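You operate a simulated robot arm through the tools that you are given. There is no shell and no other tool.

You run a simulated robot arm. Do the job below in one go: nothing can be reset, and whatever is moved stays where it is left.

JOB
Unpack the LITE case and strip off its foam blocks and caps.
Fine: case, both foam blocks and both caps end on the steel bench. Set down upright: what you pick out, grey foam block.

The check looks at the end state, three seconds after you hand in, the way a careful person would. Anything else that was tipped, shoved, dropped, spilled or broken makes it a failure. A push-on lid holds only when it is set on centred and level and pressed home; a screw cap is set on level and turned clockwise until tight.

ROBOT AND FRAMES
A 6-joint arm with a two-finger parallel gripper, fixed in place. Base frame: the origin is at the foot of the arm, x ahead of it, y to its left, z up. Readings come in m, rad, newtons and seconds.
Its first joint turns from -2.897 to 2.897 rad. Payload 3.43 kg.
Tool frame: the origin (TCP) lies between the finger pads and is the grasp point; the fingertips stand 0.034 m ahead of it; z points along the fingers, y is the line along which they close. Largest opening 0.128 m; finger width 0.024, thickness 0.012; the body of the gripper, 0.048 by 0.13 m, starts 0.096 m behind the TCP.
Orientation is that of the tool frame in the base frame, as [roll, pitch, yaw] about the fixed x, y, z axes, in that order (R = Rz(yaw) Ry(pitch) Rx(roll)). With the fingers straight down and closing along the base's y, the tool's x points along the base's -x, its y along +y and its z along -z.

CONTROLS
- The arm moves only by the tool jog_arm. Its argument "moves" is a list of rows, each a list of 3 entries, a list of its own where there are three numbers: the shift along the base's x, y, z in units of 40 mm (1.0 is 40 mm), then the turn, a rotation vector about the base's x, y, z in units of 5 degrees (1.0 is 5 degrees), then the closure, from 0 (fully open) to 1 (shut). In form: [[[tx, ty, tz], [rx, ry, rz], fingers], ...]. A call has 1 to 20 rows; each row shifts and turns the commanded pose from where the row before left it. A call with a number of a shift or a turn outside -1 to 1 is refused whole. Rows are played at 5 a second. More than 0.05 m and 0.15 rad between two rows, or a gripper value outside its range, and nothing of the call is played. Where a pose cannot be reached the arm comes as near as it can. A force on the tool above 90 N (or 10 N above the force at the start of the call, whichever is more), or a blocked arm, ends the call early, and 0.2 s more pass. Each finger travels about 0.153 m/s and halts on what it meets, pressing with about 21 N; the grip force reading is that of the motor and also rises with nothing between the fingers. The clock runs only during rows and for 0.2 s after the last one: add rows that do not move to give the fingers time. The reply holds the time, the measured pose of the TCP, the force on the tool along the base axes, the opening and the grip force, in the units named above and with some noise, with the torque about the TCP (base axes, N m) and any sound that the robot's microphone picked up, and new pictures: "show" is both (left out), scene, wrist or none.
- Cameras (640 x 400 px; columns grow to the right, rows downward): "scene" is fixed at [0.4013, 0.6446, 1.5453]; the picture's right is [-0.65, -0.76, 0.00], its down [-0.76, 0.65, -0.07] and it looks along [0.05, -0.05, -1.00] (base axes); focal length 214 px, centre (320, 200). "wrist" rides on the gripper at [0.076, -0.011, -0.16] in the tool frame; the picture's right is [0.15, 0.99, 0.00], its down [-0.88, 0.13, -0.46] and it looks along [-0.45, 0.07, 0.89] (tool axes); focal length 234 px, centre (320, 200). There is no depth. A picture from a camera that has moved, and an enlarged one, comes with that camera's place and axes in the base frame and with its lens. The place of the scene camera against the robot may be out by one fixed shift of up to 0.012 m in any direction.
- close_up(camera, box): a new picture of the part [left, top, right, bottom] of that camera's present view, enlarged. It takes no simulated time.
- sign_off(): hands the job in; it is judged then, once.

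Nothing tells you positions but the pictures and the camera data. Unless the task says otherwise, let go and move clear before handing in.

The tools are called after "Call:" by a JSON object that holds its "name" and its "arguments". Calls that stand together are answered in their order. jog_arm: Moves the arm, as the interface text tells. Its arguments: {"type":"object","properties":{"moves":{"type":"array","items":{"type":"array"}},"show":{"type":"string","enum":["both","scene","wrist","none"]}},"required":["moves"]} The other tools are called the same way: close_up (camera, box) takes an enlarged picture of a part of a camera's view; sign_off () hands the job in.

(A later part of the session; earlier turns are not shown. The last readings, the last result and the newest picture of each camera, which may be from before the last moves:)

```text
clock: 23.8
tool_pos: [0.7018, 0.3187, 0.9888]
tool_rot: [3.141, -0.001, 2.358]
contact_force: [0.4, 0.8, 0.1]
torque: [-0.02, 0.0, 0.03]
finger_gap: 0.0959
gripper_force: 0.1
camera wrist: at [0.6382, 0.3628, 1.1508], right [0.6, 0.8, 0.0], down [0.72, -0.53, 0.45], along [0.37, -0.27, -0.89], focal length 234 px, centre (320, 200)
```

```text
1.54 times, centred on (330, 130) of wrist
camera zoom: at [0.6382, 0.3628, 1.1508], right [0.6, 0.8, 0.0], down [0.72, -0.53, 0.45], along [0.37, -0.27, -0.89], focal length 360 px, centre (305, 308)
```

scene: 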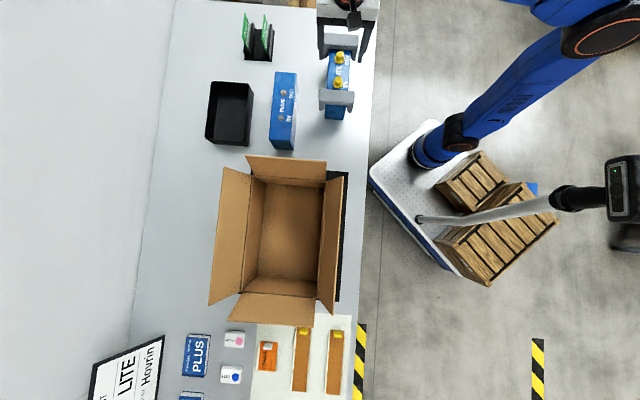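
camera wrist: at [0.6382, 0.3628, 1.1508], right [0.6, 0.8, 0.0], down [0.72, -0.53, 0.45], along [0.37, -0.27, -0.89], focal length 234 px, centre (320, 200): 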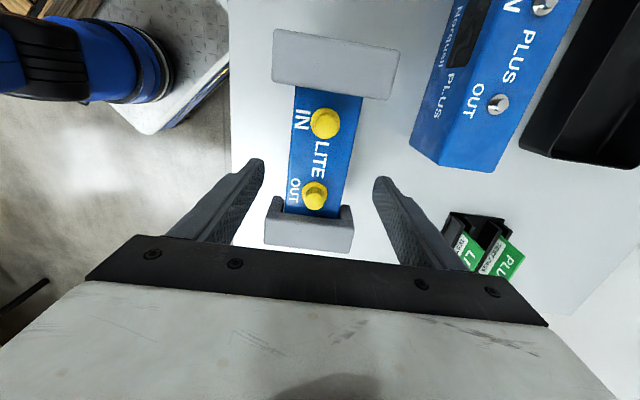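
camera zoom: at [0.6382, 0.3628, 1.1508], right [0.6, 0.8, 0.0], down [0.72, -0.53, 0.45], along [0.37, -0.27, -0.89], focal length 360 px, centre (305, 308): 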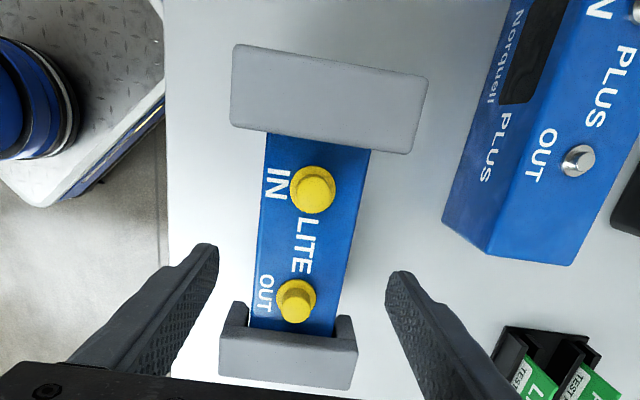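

The case stands upright on the bench with both saddles and caps still on. Next I'll open fully and move above the OUT-end foam saddle at about (0.764, 0.255).

Call:
{"name": "jog_arm", "arguments": {"moves": [[[0.78, -0.8, 0], [0, 0, 0], 0], [[0.78, -0.8, 0], [0, 0, 0], 0], [[0, 0, 0], [0, 0, 0], 0]]}}

Call:
{"name": "close_up", "arguments": {"camera": "wrist", "box": [180, 0, 480, 260]}}

```text
clock: 24.6
tool_pos: [0.7654, 0.2534, 0.9892]
tool_rot: [3.139, -0.004, 2.357]
contact_force: [0.0, 0.5, -0.2]
torque: [-0.03, 0.0, 0.02]
finger_gap: 0.1279
gripper_force: 0.1
camera wrist: at [0.702, 0.2984, 1.1516], right [0.6, 0.8, 0.0], down [0.72, -0.53, 0.45], along [0.37, -0.27, -0.89], focal length 234 px, centre (320, 200)
```

scene: 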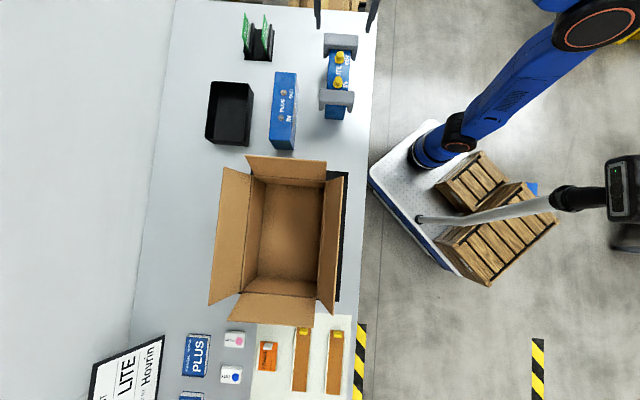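
wrist: 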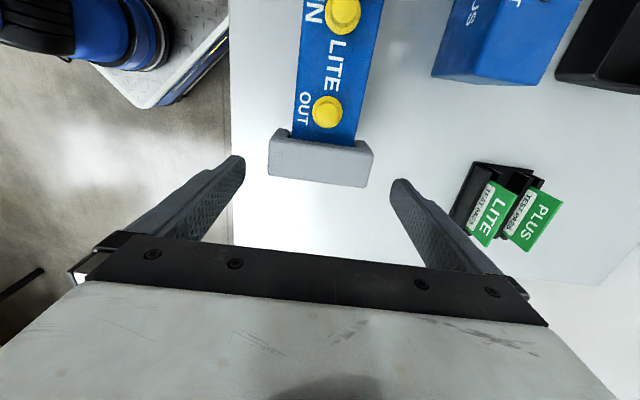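

```text
1.54 times, centred on (330, 130) of wrist
camera zoom: at [0.702, 0.2984, 1.1516], right [0.6, 0.8, 0.0], down [0.72, -0.53, 0.45], along [0.37, -0.27, -0.89], focal length 360 px, centre (305, 308)
```

zoom: 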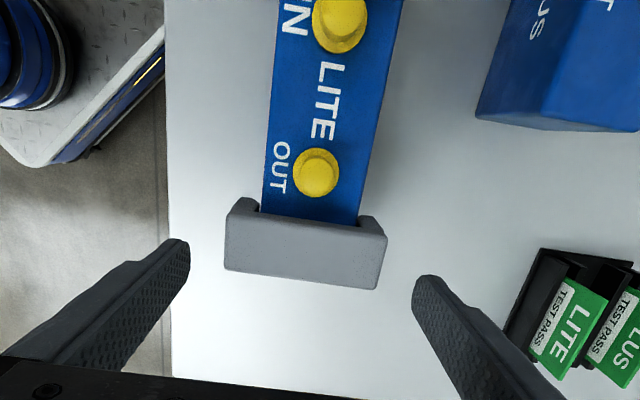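

The foam sits centred between the open fingers to within about 2 mm. I'll adjust and go down around it.

Call:
{"name": "jog_arm", "arguments": {"moves": [[[0.04, -0.08, 0], [0, 0, 0], 0], [[0, 0, -0.7], [0, 0, 0], 0], [[0, 0, -0.7], [0, 0, 0], 0], [[0, 0, -0.6], [0, 0, 0], 0], [[0, 0, -0.6], [0, 0, 0], 0], [[0, 0, 0], [0, 0, 0], 0]], "show": "wrist"}}

Call:
{"name": "close_up", "arguments": {"camera": "wrist", "box": [180, 60, 480, 260]}}

```text
clock: 26.0
tool_pos: [0.7662, 0.2479, 0.8849]
tool_rot: [3.14, -0.001, 2.358]
contact_force: [-0.8, 0.4, 0.0]
torque: [0.02, 0.0, -0.01]
finger_gap: 0.1279
gripper_force: 0.0
camera wrist: at [0.7034, 0.2939, 1.0471], right [0.6, 0.8, 0.0], down [0.71, -0.53, 0.45], along [0.37, -0.27, -0.89], focal length 234 px, centre (320, 200)
```

wrist: 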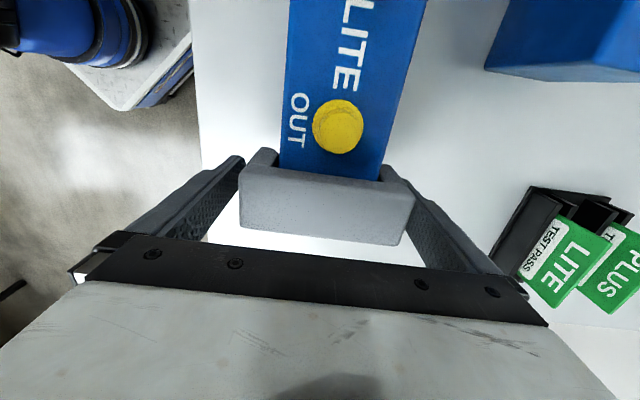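

```text
2.00 times, centred on (330, 160) of wrist
camera zoom: at [0.7034, 0.2939, 1.0471], right [0.6, 0.8, 0.0], down [0.71, -0.53, 0.45], along [0.37, -0.27, -0.89], focal length 468 px, centre (300, 280)
```

zoom: 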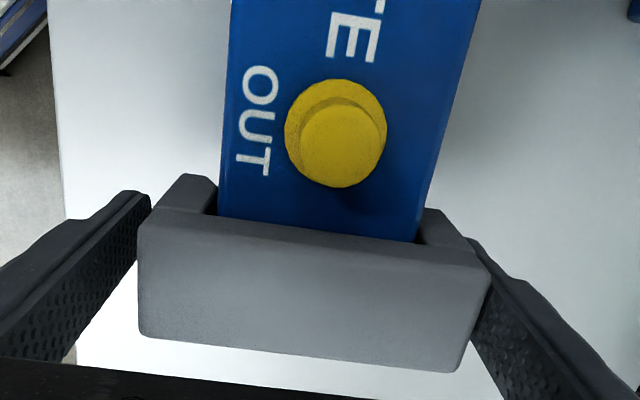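

The fingers are on both sides of the saddle. I'll shift about 3 mm to centre, then close on it.

Call:
{"name": "jog_arm", "arguments": {"moves": [[[0.065, 0.065, 0], [0, 0, 0], 0], [[0, 0, 0], [0, 0, 0], 0.08], [[0, 0, 0], [0, 0, 0], 0.14], [[0, 0, 0], [0, 0, 0], 0.3], [[0, 0, 0], [0, 0, 0], 1.0], [[0, 0, 0], [0, 0, 0], 1.0]], "show": "wrist"}}

```text
clock: 27.4
tool_pos: [0.7686, 0.2517, 0.8864]
tool_rot: [3.138, -0.003, 2.359]
contact_force: [0.4, -0.7, 0.9]
torque: [-0.2, 0.2, 0.14]
finger_gap: 0.1074
gripper_force: 20.6
camera wrist: at [0.7059, 0.2965, 1.0472], right [0.6, 0.8, 0.0], down [0.71, -0.53, 0.45], along [0.37, -0.27, -0.89], focal length 234 px, centre (320, 200)
```

wrist: 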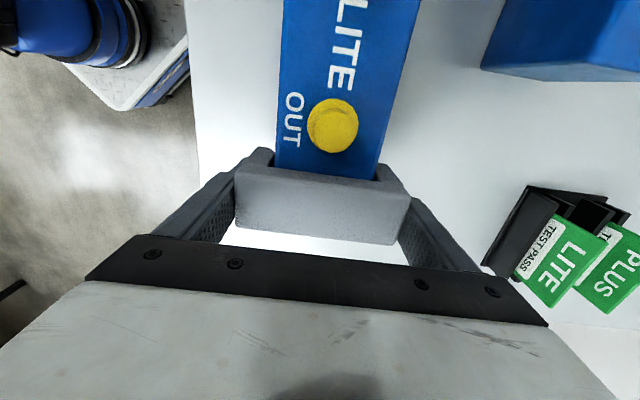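

The saddle is gripped at 0.107. I'll lift slowly and watch the force to see whether it separates from the case.

Call:
{"name": "jog_arm", "arguments": {"moves": [[[0, 0, 0.1], [0, 0, 0], 1.0], [[0, 0, 0.1], [0, 0, 0], 1.0], [[0, 0, 0], [0, 0, 0], 1.0]], "show": "wrist"}}

Call:
{"name": "close_up", "arguments": {"camera": "scene", "box": [300, 30, 400, 130]}}

```text
clock: 28.2
tool_pos: [0.7679, 0.2517, 0.8939]
tool_rot: [3.137, -0.003, 2.359]
contact_force: [-1.1, 0.5, -0.6]
torque: [-0.01, -0.02, 0.0]
finger_gap: 0.1074
gripper_force: 20.7
camera wrist: at [0.7054, 0.2968, 1.0552], right [0.6, 0.8, 0.0], down [0.71, -0.53, 0.45], along [0.37, -0.27, -0.89], focal length 234 px, centre (320, 200)
```

wrist: 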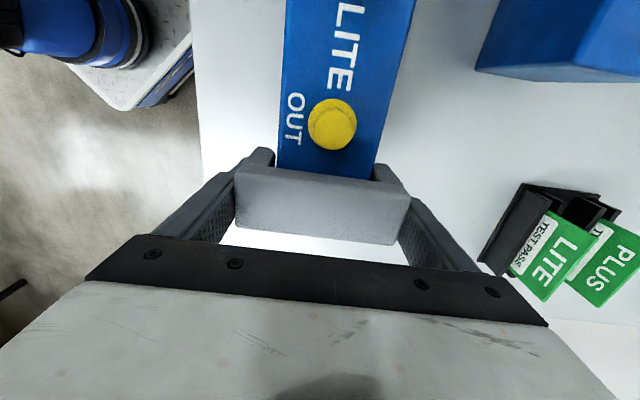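

```text
4.00 times, centred on (350, 80) of scene
camera zoom: at [0.4013, 0.6446, 1.5453], right [-0.65, -0.76, 0.0], down [-0.76, 0.65, -0.07], along [0.05, -0.05, -1.0], focal length 858 px, centre (200, 680)
```

zoom: 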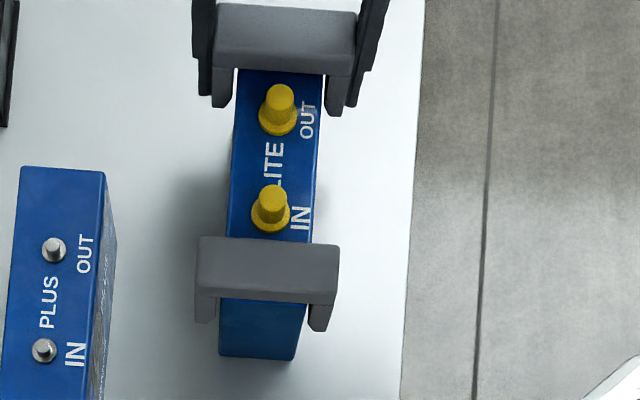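

The saddle slides off easily, with almost no force. I'll lift it clear, carry it outward and set it on its legs near (0.817, 0.145).

Call:
{"name": "jog_arm", "arguments": {"moves": [[[0, 0, 0.3], [0, 0, 0], 1.0], [[0, 0, 0.5], [0, 0, 0], 1.0], [[0, 0, 0.8], [0, 0, 0], 1.0], [[0, 0, 0.2], [0, 0, 0], 1.0], [[0.4, -0.85, 0], [0, 0, 0], 1.0], [[0.4, -0.9, 0], [0, 0, 0], 1.0], [[0.42, -0.9, 0], [0, 0, 0], 1.0]]}}

Call:
{"name": "close_up", "arguments": {"camera": "scene", "box": [270, 0, 430, 130]}}

```text
clock: 29.8
tool_pos: [0.8179, 0.15, 0.9673]
tool_rot: [3.138, -0.001, 2.36]
contact_force: [-0.1, -0.3, -0.6]
torque: [0.01, 0.0, -0.02]
finger_gap: 0.1076
gripper_force: 20.4
camera wrist: at [0.7546, 0.1939, 1.129], right [0.59, 0.8, 0.0], down [0.72, -0.53, 0.45], along [0.37, -0.27, -0.89], focal length 234 px, centre (320, 200)
```

scene: 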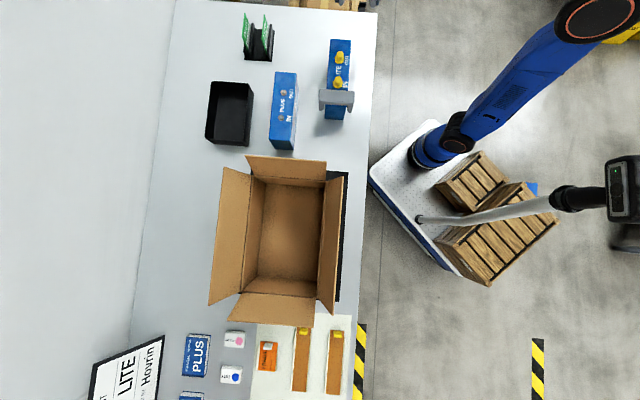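
wrist: 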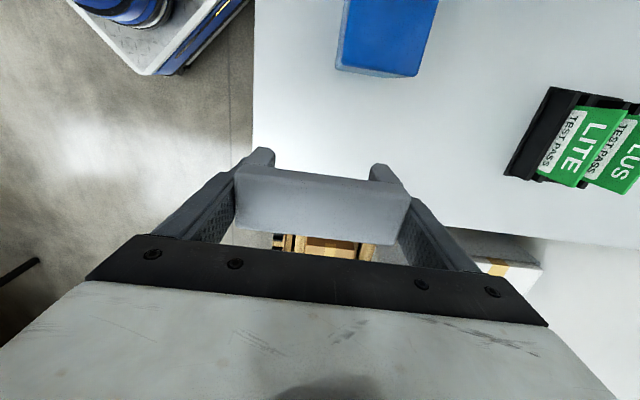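

```text
3.08 times, centred on (350, 65) of scene
camera zoom: at [0.4013, 0.6446, 1.5453], right [-0.65, -0.76, 0.0], down [-0.76, 0.65, -0.07], along [0.05, -0.05, -1.0], focal length 660 px, centre (228, 615)
```

zoom: 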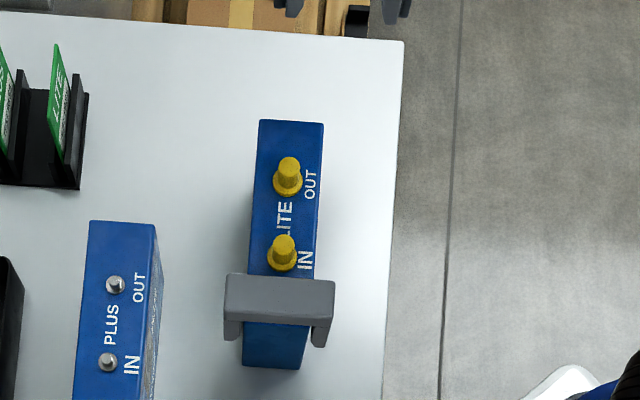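

The saddle is held level above clear bench, 11 cm from the far end. I'll lower it carefully until its legs touch.

Call:
{"name": "jog_arm", "arguments": {"moves": [[[0, 0, -0.9], [0, 0, 0], 1.0], [[0, 0, -0.9], [0, 0, 0], 1.0], [[0, 0, -0.7], [0, 0, 0], 1.0], [[0, 0, -0.2], [0, 0, 0], 1.0], [[0, 0, 0], [0, 0, 0], 1.0]], "show": "wrist"}}

```text
clock: 31.0
tool_pos: [0.8163, 0.1471, 0.8573]
tool_rot: [3.14, 0.001, 2.358]
contact_force: [0.0, 0.3, -0.9]
torque: [-0.02, 0.02, 0.02]
finger_gap: 0.1073
gripper_force: 21.0
camera wrist: at [0.7534, 0.1925, 1.0185], right [0.6, 0.8, 0.0], down [0.72, -0.53, 0.45], along [0.37, -0.27, -0.89], focal length 234 px, centre (320, 200)
```

wrist: 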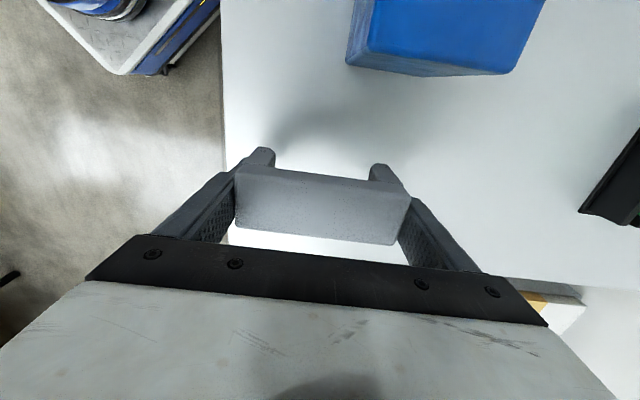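

Call:
{"name": "jog_arm", "arguments": {"moves": [[[0, 0, -0.15], [0, 0, 0], 1.0], [[0, 0, -0.15], [0, 0, 0], 1.0], [[0, 0, 0], [0, 0, 0], 1.0]], "show": "wrist"}}

```text
clock: 31.8
tool_pos: [0.8165, 0.1478, 0.8459]
tool_rot: [3.139, -0.001, 2.359]
contact_force: [-0.9, 0.2, 0.3]
torque: [0.01, 0.0, 0.01]
finger_gap: 0.1073
gripper_force: 20.9
camera wrist: at [0.753, 0.1924, 1.0072], right [0.6, 0.8, 0.0], down [0.71, -0.53, 0.45], along [0.37, -0.27, -0.89], focal length 234 px, centre (320, 200)
```

wrist: 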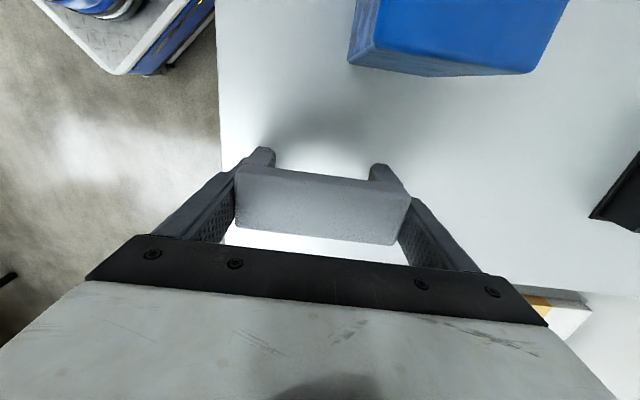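

Call:
{"name": "jog_arm", "arguments": {"moves": [[[0, 0, -0.12], [0, 0, 0], 1.0], [[0, 0, -0.12], [0, 0, 0], 1.0], [[0, 0, 0], [0, 0, 0], 1.0]], "show": "none"}}

```text
clock: 32.6
tool_pos: [0.8158, 0.1468, 0.8349]
tool_rot: [3.137, -0.003, 2.357]
contact_force: [0.1, 0.2, -0.3]
torque: [0.01, 0.01, 0.02]
finger_gap: 0.1072
gripper_force: 20.9
```

Call:
{"name": "jog_arm", "arguments": {"moves": [[[0, 0, -0.1], [0, 0, 0], 1.0], [[0, 0, 0], [0, 0, 0], 1.0]], "show": "none"}}

Call:
{"name": "close_up", "arguments": {"camera": "wrist", "box": [180, 100, 480, 290]}}

```text
clock: 33.2
tool_pos: [0.8162, 0.1482, 0.8342]
tool_rot: [3.134, 0.0, 2.358]
contact_force: [7.6, 2.1, 35.3]
torque: [-1.41, 1.3, 0.15]
finger_gap: 0.1076
gripper_force: 20.6
```

```text
2.11 times, centred on (330, 195) of wrist
camera zoom: at [0.7528, 0.1923, 0.9955], right [0.6, 0.8, 0.01], down [0.71, -0.53, 0.46], along [0.37, -0.27, -0.89], focal length 493 px, centre (299, 210)
```

zoom: 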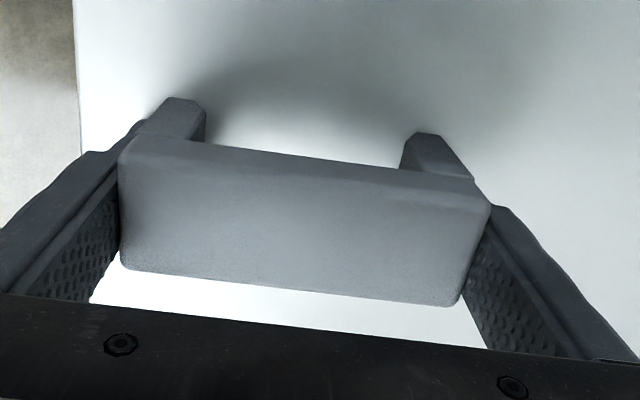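

Contact with the bench is at TCP z ≈ 0.834. I'll relieve the pressure, open, and back straight up.

Call:
{"name": "jog_arm", "arguments": {"moves": [[[0, 0, 0.08], [0, 0, 0], 1.0], [[0, 0, 0], [0, 0, 0], 1.0], [[0, 0, 0], [0, 0, 0], 0.14], [[0, 0, 0], [0, 0, 0], 0.08], [[0, 0, 0], [0, 0, 0], 0], [[0, 0, 0], [0, 0, 0], 0]], "show": "wrist"}}

```text
clock: 34.6
tool_pos: [0.816, 0.148, 0.8342]
tool_rot: [3.141, -0.003, 2.359]
contact_force: [0.3, -0.2, 0.2]
torque: [-0.01, 0.02, 0.0]
finger_gap: 0.128
gripper_force: 0.0
camera wrist: at [0.7535, 0.192, 0.9965], right [0.6, 0.8, 0.0], down [0.72, -0.53, 0.45], along [0.37, -0.27, -0.89], focal length 234 px, centre (320, 200)
```

wrist: 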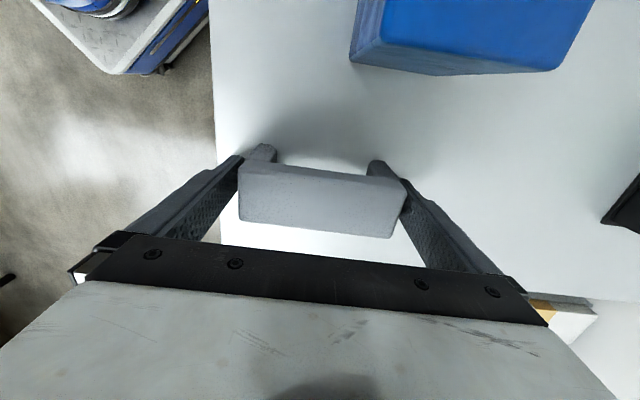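

Call:
{"name": "jog_arm", "arguments": {"moves": [[[0, 0, 0.3], [0, 0, 0], 0], [[0, 0, 0.6], [0, 0, 0], 0], [[0, 0, 0.9], [0, 0, 0], 0], [[0, 0, 0.9], [0, 0, 0], 0], [[0, 0, 0.9], [0, 0, 0], 0]]}}

Call:
{"name": "close_up", "arguments": {"camera": "wrist", "box": [180, 60, 480, 260]}}

```text
clock: 35.8
tool_pos: [0.8136, 0.1463, 0.9793]
tool_rot: [3.14, -0.001, 2.359]
contact_force: [0.3, 0.3, -0.6]
torque: [-0.01, 0.04, 0.01]
finger_gap: 0.1282
gripper_force: 0.1
camera wrist: at [0.7523, 0.192, 1.1407], right [0.6, 0.8, 0.0], down [0.72, -0.53, 0.45], along [0.37, -0.27, -0.89], focal length 234 px, centre (320, 200)
```

scene: 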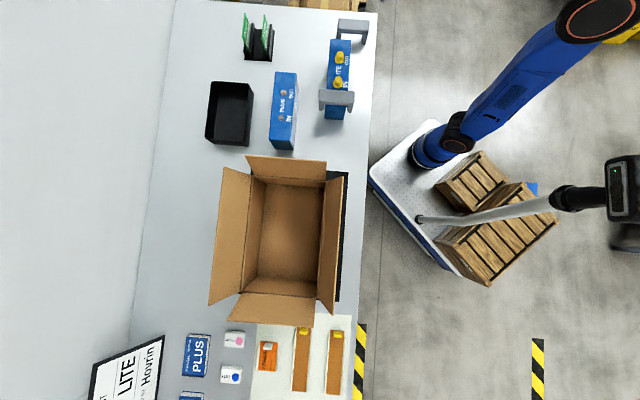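
wrist: 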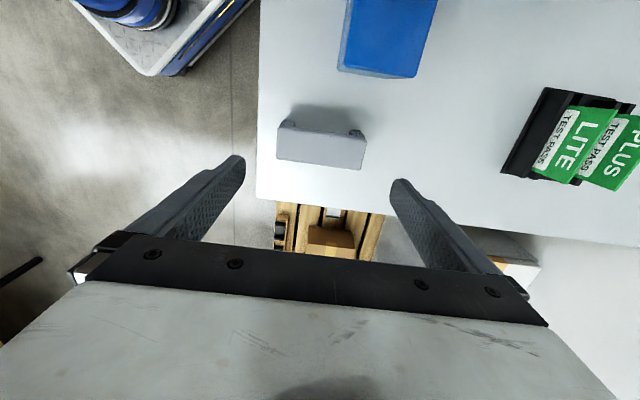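

```text
2.00 times, centred on (330, 160) of wrist
camera zoom: at [0.7523, 0.192, 1.1407], right [0.6, 0.8, 0.0], down [0.72, -0.53, 0.45], along [0.37, -0.27, -0.89], focal length 468 px, centre (300, 280)
```

zoom: 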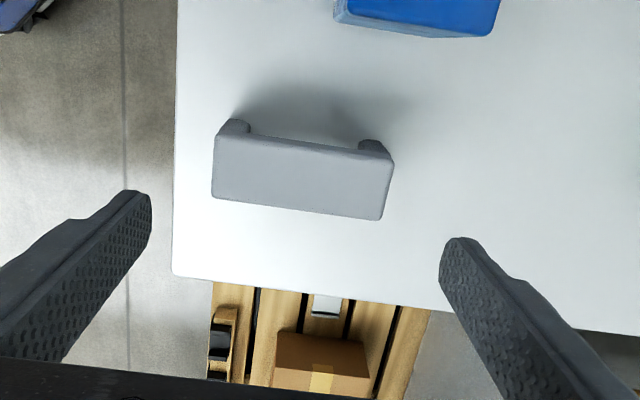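

The first saddle stands upright on the bench. Now I'll go over the case to the IN-end saddle.

Call:
{"name": "jog_arm", "arguments": {"moves": [[[-0.633, 0.835, 0.1], [0, 0, 0], 0], [[-0.633, 0.835, 0.1], [0, 0, 0], 0], [[-0.633, 0.835, 0.1], [0, 0, 0], 0], [[-0.633, 0.835, 0], [0, 0, 0], 0], [[-0.633, 0.835, 0], [0, 0, 0], 0], [[-0.633, 0.835, 0], [0, 0, 0], 0], [[-0.633, 0.835, 0], [0, 0, 0], 0], [[0, 0, 0], [0, 0, 0], 0]]}}

Call:
{"name": "close_up", "arguments": {"camera": "wrist", "box": [180, 0, 480, 260]}}

```text
clock: 37.6
tool_pos: [0.6367, 0.3818, 0.9914]
tool_rot: [3.14, -0.003, 2.359]
contact_force: [0.2, 0.2, 0.0]
torque: [0.01, -0.01, -0.01]
finger_gap: 0.1279
gripper_force: 0.0
camera wrist: at [0.575, 0.4277, 1.1542], right [0.6, 0.8, 0.0], down [0.72, -0.53, 0.45], along [0.37, -0.27, -0.89], focal length 234 px, centre (320, 200)
```

scene: 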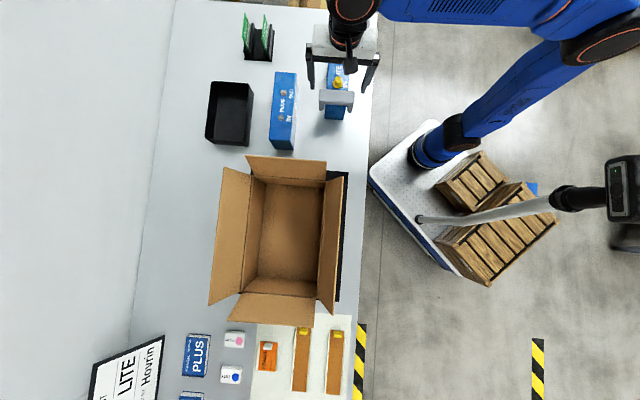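
wrist: 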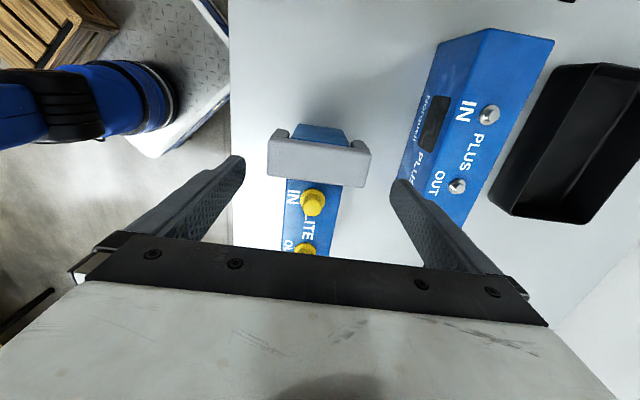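

```text
1.54 times, centred on (330, 130) of wrist
camera zoom: at [0.575, 0.4277, 1.1542], right [0.6, 0.8, 0.0], down [0.72, -0.53, 0.45], along [0.37, -0.27, -0.89], focal length 360 px, centre (305, 308)
```

zoom: 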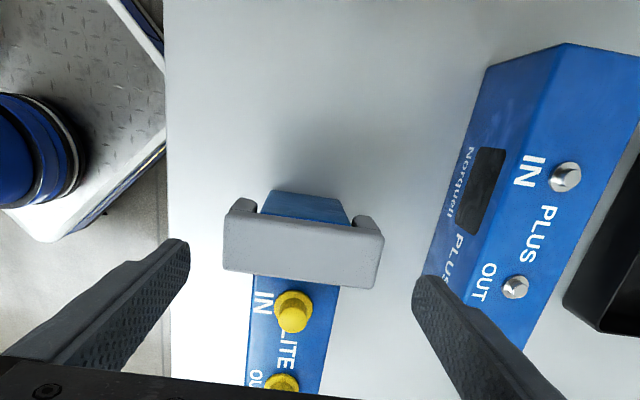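

The IN saddle is centred between the fingers and PLUS is about 5 cm clear. I'll go down around it.

Call:
{"name": "jog_arm", "arguments": {"moves": [[[0.15, -0.05, 0], [0, 0, 0], 0], [[0, 0, -0.7], [0, 0, 0], 0], [[0, 0, -0.7], [0, 0, 0], 0], [[0, 0, -0.6], [0, 0, 0], 0], [[0, 0, -0.6], [0, 0, 0], 0], [[0, 0, 0], [0, 0, 0], 0]], "show": "wrist"}}

Call:
{"name": "close_up", "arguments": {"camera": "wrist", "box": [180, 60, 480, 260]}}

```text
clock: 39.0
tool_pos: [0.6451, 0.3789, 0.8851]
tool_rot: [3.139, -0.003, 2.359]
contact_force: [0.6, 0.0, 0.4]
torque: [-0.05, 0.02, 0.0]
finger_gap: 0.128
gripper_force: 0.1
camera wrist: at [0.5826, 0.424, 1.0478], right [0.6, 0.8, 0.0], down [0.71, -0.53, 0.45], along [0.37, -0.27, -0.89], focal length 234 px, centre (320, 200)
```

wrist: 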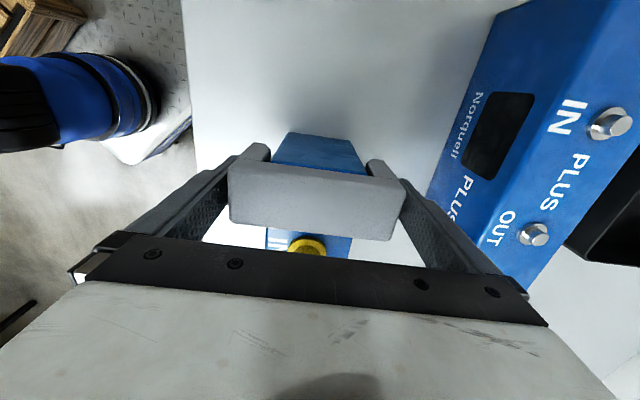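

```text
2.00 times, centred on (330, 160) of wrist
camera zoom: at [0.5826, 0.424, 1.0478], right [0.6, 0.8, 0.0], down [0.71, -0.53, 0.45], along [0.37, -0.27, -0.89], focal length 468 px, centre (300, 280)
```

zoom: 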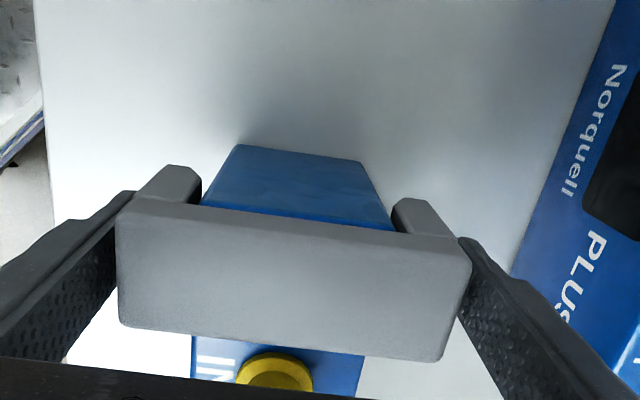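

Call:
{"name": "jog_arm", "arguments": {"moves": [[[-0.11, 0.03, 0], [0, 0, 0], 0], [[0, 0, 0], [0, 0, 0], 0.08], [[0, 0, 0], [0, 0, 0], 0.14], [[0, 0, 0], [0, 0, 0], 0.3], [[0, 0, 0], [0, 0, 0], 1.0], [[0, 0, 0], [0, 0, 0], 1.0], [[0, 0, 0.1], [0, 0, 0], 1.0], [[0, 0, 0.1], [0, 0, 0], 1.0], [[0, 0, 0], [0, 0, 0], 1.0]], "show": "both"}}

Call:
{"name": "close_up", "arguments": {"camera": "wrist", "box": [180, 60, 480, 260]}}

```text
clock: 41.0
tool_pos: [0.6412, 0.3807, 0.8945]
tool_rot: [3.141, -0.003, 2.359]
contact_force: [-0.5, 0.5, -0.1]
torque: [0.03, 0.01, -0.01]
finger_gap: 0.1073
gripper_force: 20.6
camera wrist: at [0.5786, 0.4255, 1.0557], right [0.6, 0.8, 0.0], down [0.71, -0.53, 0.45], along [0.37, -0.27, -0.89], focal length 234 px, centre (320, 200)
```

scene: 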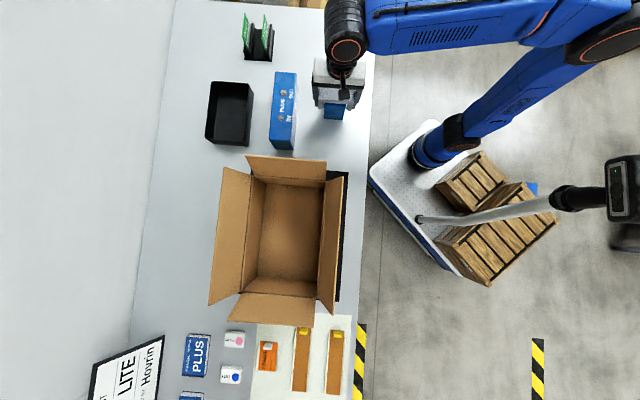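
wrist: 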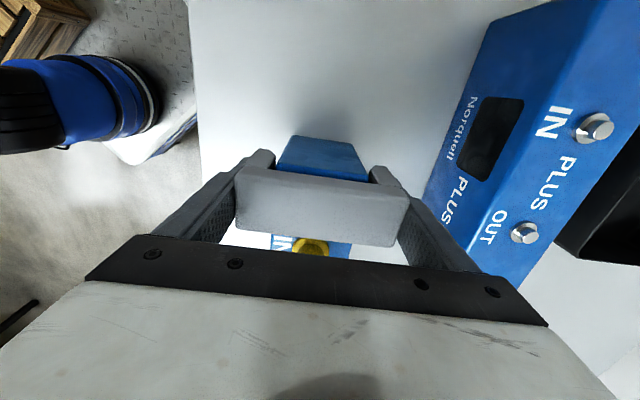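

```text
2.00 times, centred on (330, 160) of wrist
camera zoom: at [0.5786, 0.4255, 1.0557], right [0.6, 0.8, 0.0], down [0.71, -0.53, 0.45], along [0.37, -0.27, -0.89], focal length 468 px, centre (300, 280)
```

zoom: 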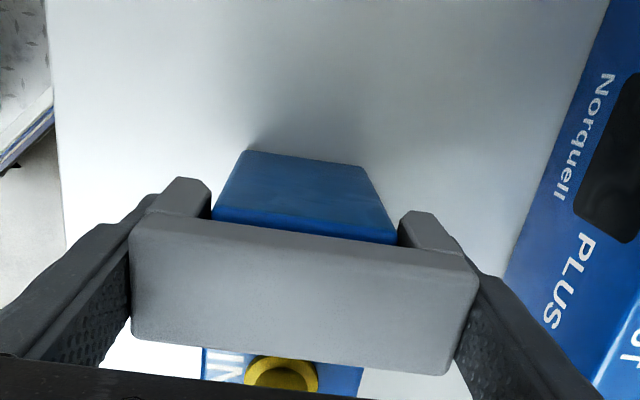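

The second saddle is free too. I'll lift it clear and set it down between the case and the carton, at about (0.562, 0.414).

Call:
{"name": "jog_arm", "arguments": {"moves": [[[0, 0, 0.4], [0, 0, 0], 1.0], [[0, 0, 0.6], [0, 0, 0], 1.0], [[0, 0, 0.9], [0, 0, 0], 1.0], [[-0.66, 0.275, 0], [0, 0, 0], 1.0], [[-0.66, 0.275, 0], [0, 0, 0], 1.0], [[-0.66, 0.275, 0], [0, 0, 0], 1.0], [[0, 0, -0.8], [0, 0, 0], 1.0], [[0, 0, -0.8], [0, 0, 0], 1.0], [[0, 0, -0.8], [0, 0, 0], 1.0], [[0, 0, -0.4], [0, 0, 0], 1.0], [[0, 0, 0], [0, 0, 0], 1.0]]}}

```text
clock: 43.4
tool_pos: [0.5589, 0.4127, 0.8569]
tool_rot: [3.138, 0.0, 2.358]
contact_force: [-0.2, -0.2, 0.3]
torque: [0.02, -0.04, 0.01]
finger_gap: 0.1074
gripper_force: 21.1
camera wrist: at [0.498, 0.4574, 1.0196], right [0.6, 0.8, 0.0], down [0.71, -0.53, 0.45], along [0.37, -0.27, -0.89], focal length 234 px, centre (320, 200)
```

scene: 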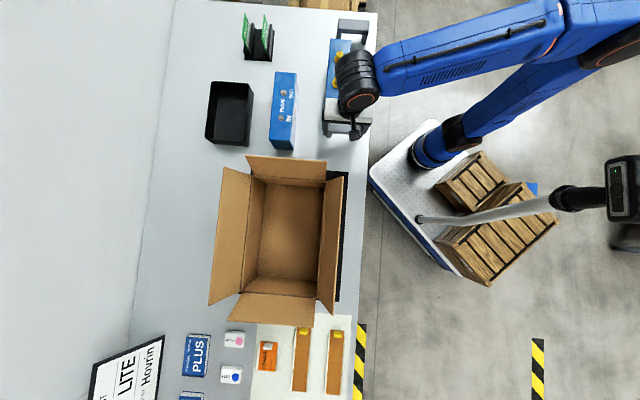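
wrist: 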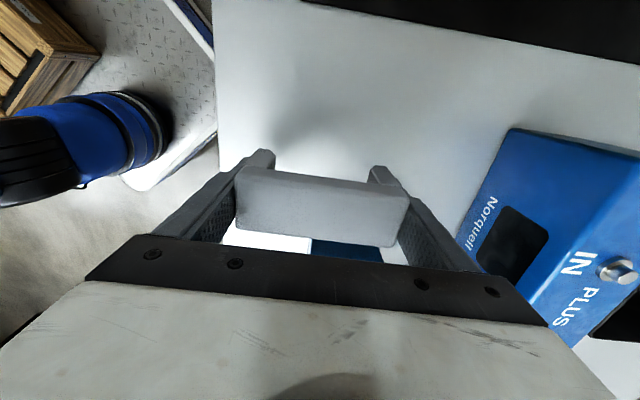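

Call:
{"name": "jog_arm", "arguments": {"moves": [[[0, 0, -0.2], [0, 0, 0], 1.0], [[0, 0, -0.2], [0, 0, 0], 1.0], [[0, 0, 0], [0, 0, 0], 1.0]], "show": "none"}}

```text
clock: 44.2
tool_pos: [0.5623, 0.4116, 0.8428]
tool_rot: [3.139, -0.002, 2.358]
contact_force: [0.1, 0.0, 0.4]
torque: [0.0, 0.01, -0.01]
finger_gap: 0.1072
gripper_force: 21.7
```

Call:
{"name": "jog_arm", "arguments": {"moves": [[[0, 0, -0.1], [0, 0, 0], 1.0], [[0, 0, 0], [0, 0, 0], 1.0]], "show": "none"}}

```text
clock: 44.8
tool_pos: [0.5618, 0.4131, 0.8387]
tool_rot: [3.137, 0.001, 2.358]
contact_force: [0.1, 1.0, -0.5]
torque: [-0.03, -0.02, 0.01]
finger_gap: 0.1073
gripper_force: 20.8
```

Call:
{"name": "jog_arm", "arguments": {"moves": [[[0, 0, -0.06], [0, 0, 0], 1.0], [[0, 0, 0], [0, 0, 0], 1.0]], "show": "none"}}

```text
clock: 45.4
tool_pos: [0.561, 0.4145, 0.8356]
tool_rot: [3.14, -0.001, 2.358]
contact_force: [-0.3, 0.5, -0.4]
torque: [-0.04, -0.03, -0.01]
finger_gap: 0.1073
gripper_force: 21.0
```

Call:
{"name": "jog_arm", "arguments": {"moves": [[[0, 0, -0.06], [0, 0, 0], 1.0], [[0, 0, 0], [0, 0, 0], 1.0]], "show": "none"}}

```text
clock: 46.0
tool_pos: [0.5628, 0.4139, 0.8343]
tool_rot: [3.139, -0.002, 2.359]
contact_force: [-0.3, -1.0, 0.5]
torque: [-0.02, 0.01, -0.04]
finger_gap: 0.1077
gripper_force: 20.6
```

Call:
{"name": "jog_arm", "arguments": {"moves": [[[0, 0, -0.03], [0, 0, 0], 1.0], [[0, 0, 0], [0, 0, 0], 1.0], [[0, 0, 0.02], [0, 0, 0], 0.14], [[0, 0, 0], [0, 0, 0], 0.08], [[0, 0, 0], [0, 0, 0], 0], [[0, 0, 0], [0, 0, 0], 0], [[0, 0, 0.3], [0, 0, 0], 0], [[0, 0, 0.6], [0, 0, 0], 0], [[0, 0, 0.9], [0, 0, 0], 0], [[0, 0, 0.9], [0, 0, 0], 0], [[0, 0, 0.9], [0, 0, 0], 0]]}}

Call:
{"name": "close_up", "arguments": {"camera": "scene", "box": [270, 0, 430, 160]}}

```text
clock: 48.4
tool_pos: [0.5613, 0.4127, 0.9789]
tool_rot: [3.14, -0.002, 2.357]
contact_force: [0.6, 0.3, -1.1]
torque: [-0.01, -0.01, 0.02]
finger_gap: 0.1281
gripper_force: 0.0
camera wrist: at [0.4979, 0.4569, 1.14], right [0.6, 0.8, 0.0], down [0.71, -0.53, 0.45], along [0.37, -0.27, -0.89], focal length 234 px, centre (320, 200)
```

scene: 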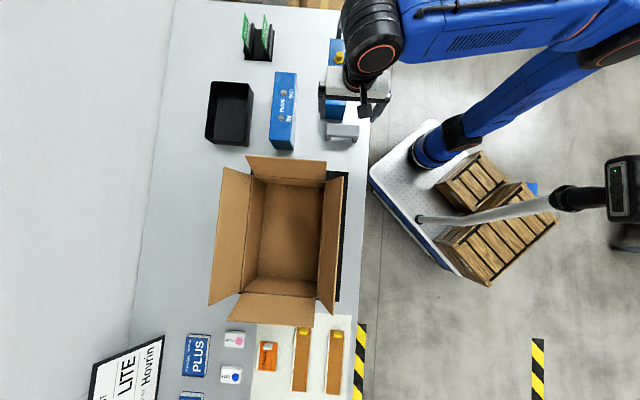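
wrist: 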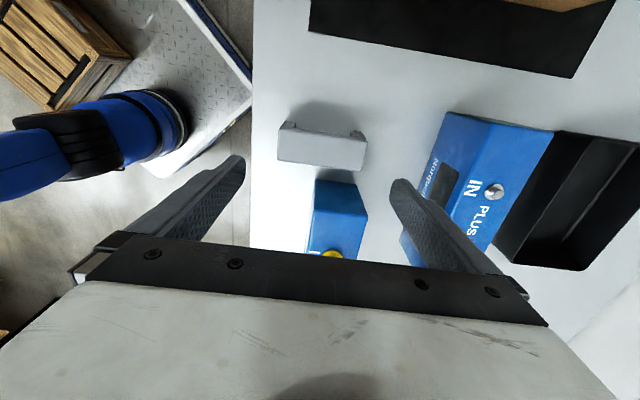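

```text
2.50 times, centred on (350, 80) of scene
camera zoom: at [0.4013, 0.6446, 1.5453], right [-0.65, -0.76, 0.0], down [-0.76, 0.65, -0.07], along [0.05, -0.05, -1.0], focal length 536 px, centre (245, 500)
```

zoom: 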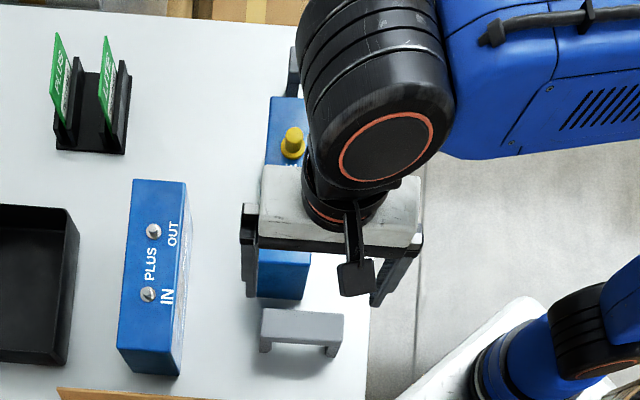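

Both saddles now stand upright on the bench. Next come the caps, so I'll move above the IN cap with the fingers partly closed and look.

Call:
{"name": "jog_arm", "arguments": {"moves": [[[0, 0, 0.5], [0, 0, 0], 0.3], [[0.7, -0.42, 0], [0, 0, 0], 0.5], [[0.7, -0.42, 0], [0, 0, 0], 0.5], [[0.7, -0.42, 0], [0, 0, 0], 0.5], [[0.7, -0.42, 0], [0, 0, 0], 0.5], [[0, 0, 0], [0, 0, 0], 0.5]]}}

Call:
{"name": "close_up", "arguments": {"camera": "wrist", "box": [220, 40, 430, 260]}}

```text
clock: 49.8
tool_pos: [0.6734, 0.3465, 0.9959]
tool_rot: [3.139, -0.002, 2.36]
contact_force: [-0.5, 0.9, 0.1]
torque: [0.0, -0.01, -0.01]
finger_gap: 0.0642
gripper_force: 0.0
camera wrist: at [0.6105, 0.3907, 1.1588], right [0.6, 0.8, 0.0], down [0.72, -0.53, 0.45], along [0.37, -0.27, -0.89], focal length 234 px, centre (320, 200)
```

scene: 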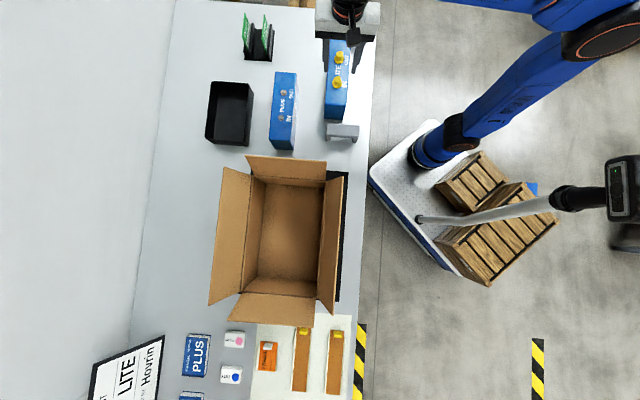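
wrist: 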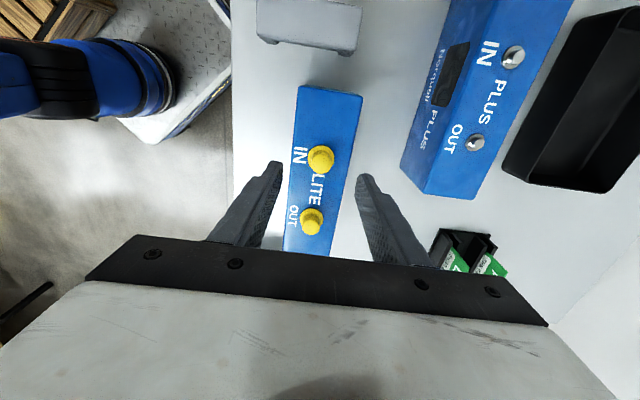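

```text
1.82 times, centred on (325, 150) of wrist
camera zoom: at [0.6105, 0.3907, 1.1588], right [0.6, 0.8, 0.0], down [0.72, -0.53, 0.45], along [0.37, -0.27, -0.89], focal length 426 px, centre (311, 291)
```

zoom: 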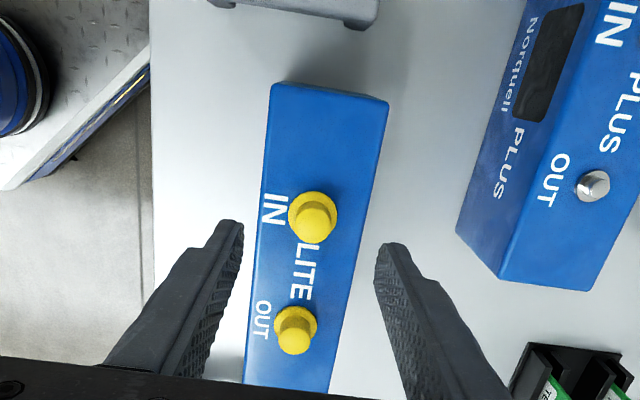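

The IN cap is right under the tool centre. I'll go down around its knob, keeping the fingertips just above the case top.

Call:
{"name": "jog_arm", "arguments": {"moves": [[[0, 0, -0.6], [0, 0, 0], 0.5], [[0, 0, -0.6], [0, 0, 0], 0.5], [[0, 0, -0.15], [0, 0, 0], 0.6], [[0, 0, 0], [0, 0, 0], 0.6]], "show": "wrist"}}

Call:
{"name": "close_up", "arguments": {"camera": "wrist", "box": [220, 80, 430, 260]}}

```text
clock: 50.8
tool_pos: [0.6718, 0.3469, 0.9424]
tool_rot: [3.139, -0.003, 2.358]
contact_force: [-0.6, 0.7, 0.3]
torque: [0.04, 0.0, -0.02]
finger_gap: 0.0511
gripper_force: 0.0
camera wrist: at [0.61, 0.3907, 1.1045], right [0.6, 0.8, 0.0], down [0.71, -0.53, 0.45], along [0.37, -0.27, -0.89], focal length 234 px, centre (320, 200)
```

wrist: 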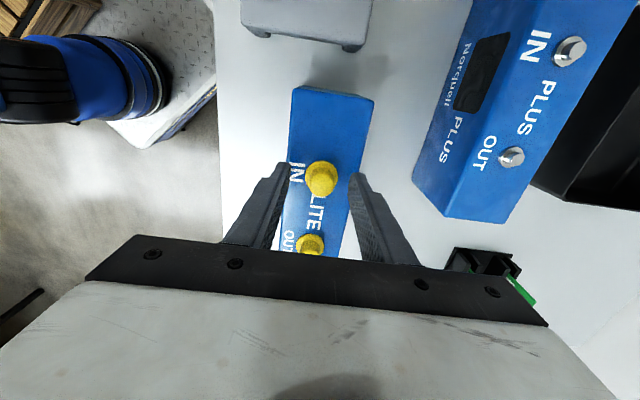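

```text
2.22 times, centred on (325, 170) of wrist
camera zoom: at [0.61, 0.3907, 1.1045], right [0.6, 0.8, 0.0], down [0.71, -0.53, 0.45], along [0.37, -0.27, -0.89], focal length 520 px, centre (309, 267)
```

zoom: 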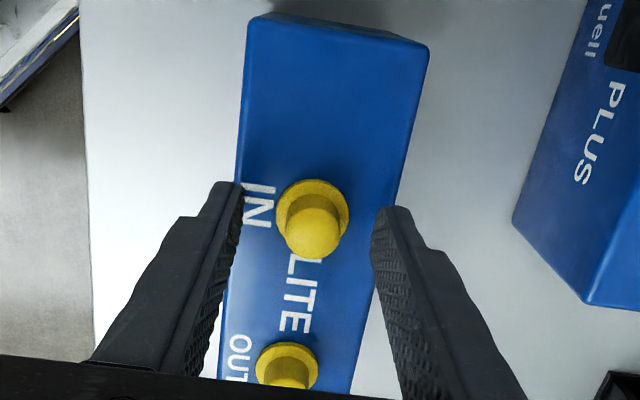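

The knob sits between the fingertips with about 2 mm of offset. I'll correct that, go down slightly and close.

Call:
{"name": "jog_arm", "arguments": {"moves": [[[0.06, 0.01, -0.1], [0, 0, 0], 0.6], [[0, 0, -0.05], [0, 0, 0], 0.7], [[0, 0, 0], [0, 0, 0], 0.8], [[0, 0, 0], [0, 0, 0], 0.9], [[0, 0, 0], [0, 0, 0], 1.0], [[0, 0, 0], [0, 0, 0], 1.0]], "show": "wrist"}}

Call:
{"name": "close_up", "arguments": {"camera": "wrist", "box": [220, 80, 430, 260]}}

```text
clock: 52.2
tool_pos: [0.6751, 0.3457, 0.9379]
tool_rot: [3.14, -0.002, 2.357]
contact_force: [-0.6, 0.0, -0.6]
torque: [0.0, -0.03, 0.0]
finger_gap: 0.0188
gripper_force: 21.1
camera wrist: at [0.6127, 0.3912, 1.0992], right [0.6, 0.8, 0.0], down [0.71, -0.53, 0.45], along [0.37, -0.27, -0.89], focal length 234 px, centre (320, 200)
```

wrist: 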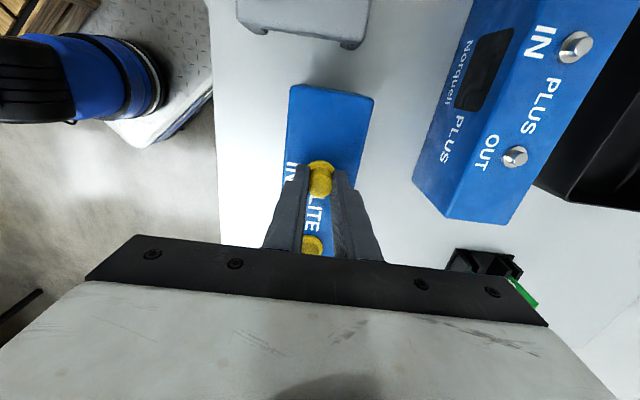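

```text
2.22 times, centred on (325, 170) of wrist
camera zoom: at [0.6127, 0.3912, 1.0992], right [0.6, 0.8, 0.0], down [0.71, -0.53, 0.45], along [0.37, -0.27, -0.89], focal length 520 px, centre (309, 267)
```

zoom: 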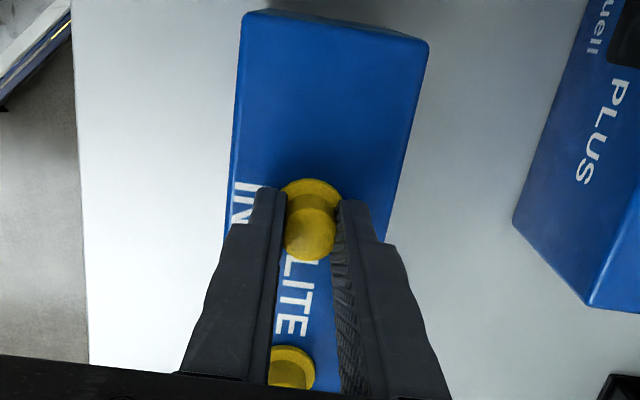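

The cap knob is gripped at 0.019. I'll pull up in tiny steps and watch the force.

Call:
{"name": "jog_arm", "arguments": {"moves": [[[0, 0, 0.05], [0, 0, 0], 1.0], [[0, 0, 0.05], [0, 0, 0], 1.0], [[0, 0, 0], [0, 0, 0], 1.0]], "show": "wrist"}}

Call:
{"name": "close_up", "arguments": {"camera": "wrist", "box": [220, 80, 430, 260]}}

```text
clock: 53.0
tool_pos: [0.6753, 0.3469, 0.9426]
tool_rot: [3.138, -0.001, 2.359]
contact_force: [0.1, 0.1, -1.3]
torque: [0.0, 0.01, -0.01]
finger_gap: 0.0191
gripper_force: 21.2
camera wrist: at [0.613, 0.3915, 1.1036], right [0.6, 0.8, 0.0], down [0.71, -0.53, 0.45], along [0.37, -0.27, -0.89], focal length 234 px, centre (320, 200)
```

wrist: 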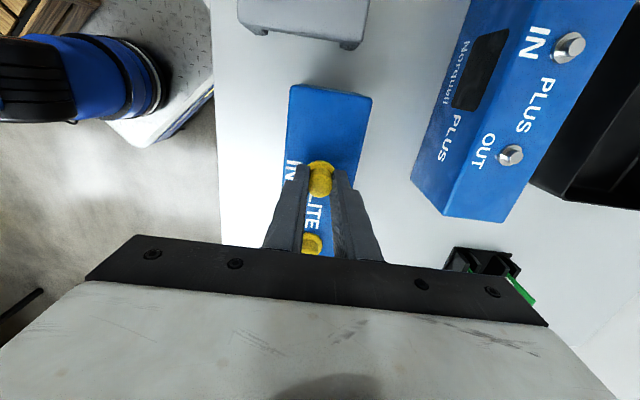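

```text
2.22 times, centred on (325, 170) of wrist
camera zoom: at [0.613, 0.3915, 1.1036], right [0.6, 0.8, 0.0], down [0.71, -0.53, 0.45], along [0.37, -0.27, -0.89], focal length 520 px, centre (309, 267)
```

zoom: 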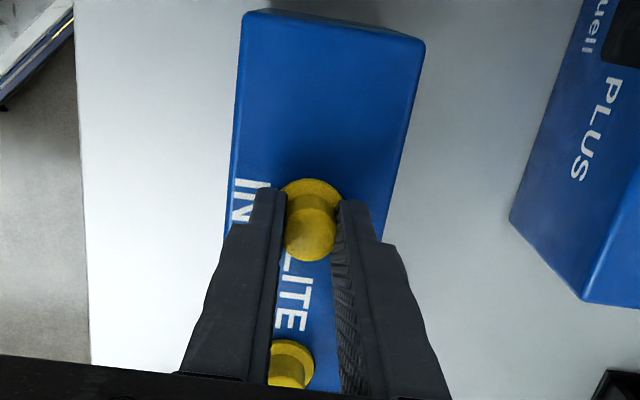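

The cap is coming off with almost no pull. I'll lift further to clear the port.

Call:
{"name": "jog_arm", "arguments": {"moves": [[[0, 0, 0.2], [0, 0, 0], 1.0], [[0, 0, 0.5], [0, 0, 0], 1.0], [[0, 0, 0.6], [0, 0, 0], 1.0], [[0, 0, 0], [0, 0, 0], 1.0]]}}

Call:
{"name": "close_up", "arguments": {"camera": "wrist", "box": [220, 80, 430, 260]}}

```text
clock: 54.0
tool_pos: [0.6748, 0.3469, 0.993]
tool_rot: [3.141, -0.003, 2.356]
contact_force: [0.3, 1.5, 0.4]
torque: [0.01, 0.0, -0.02]
finger_gap: 0.0187
gripper_force: 21.1
camera wrist: at [0.6132, 0.3911, 1.1555], right [0.6, 0.8, 0.0], down [0.72, -0.53, 0.45], along [0.37, -0.27, -0.89], focal length 234 px, centre (320, 200)
```

scene: 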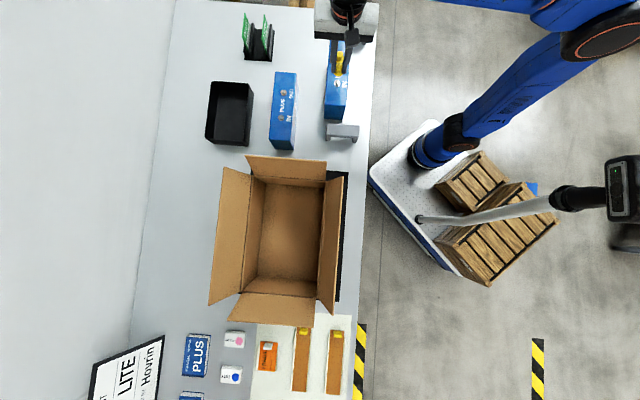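
wrist: 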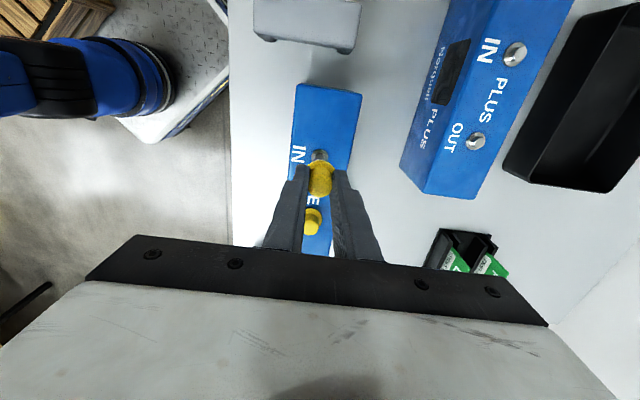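

```text
2.22 times, centred on (325, 170) of wrist
camera zoom: at [0.6132, 0.3911, 1.1555], right [0.6, 0.8, 0.0], down [0.72, -0.53, 0.45], along [0.37, -0.27, -0.89], focal length 520 px, centre (309, 267)
```

zoom: 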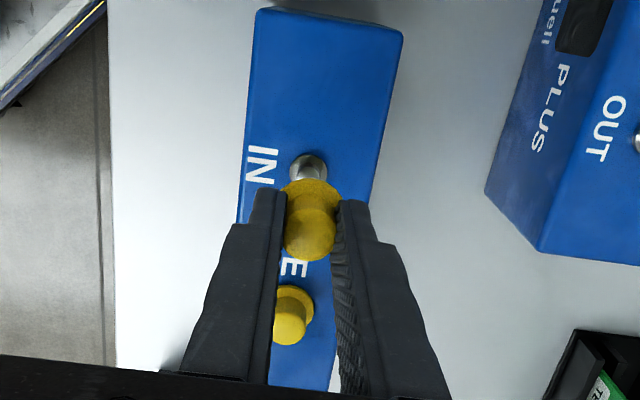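

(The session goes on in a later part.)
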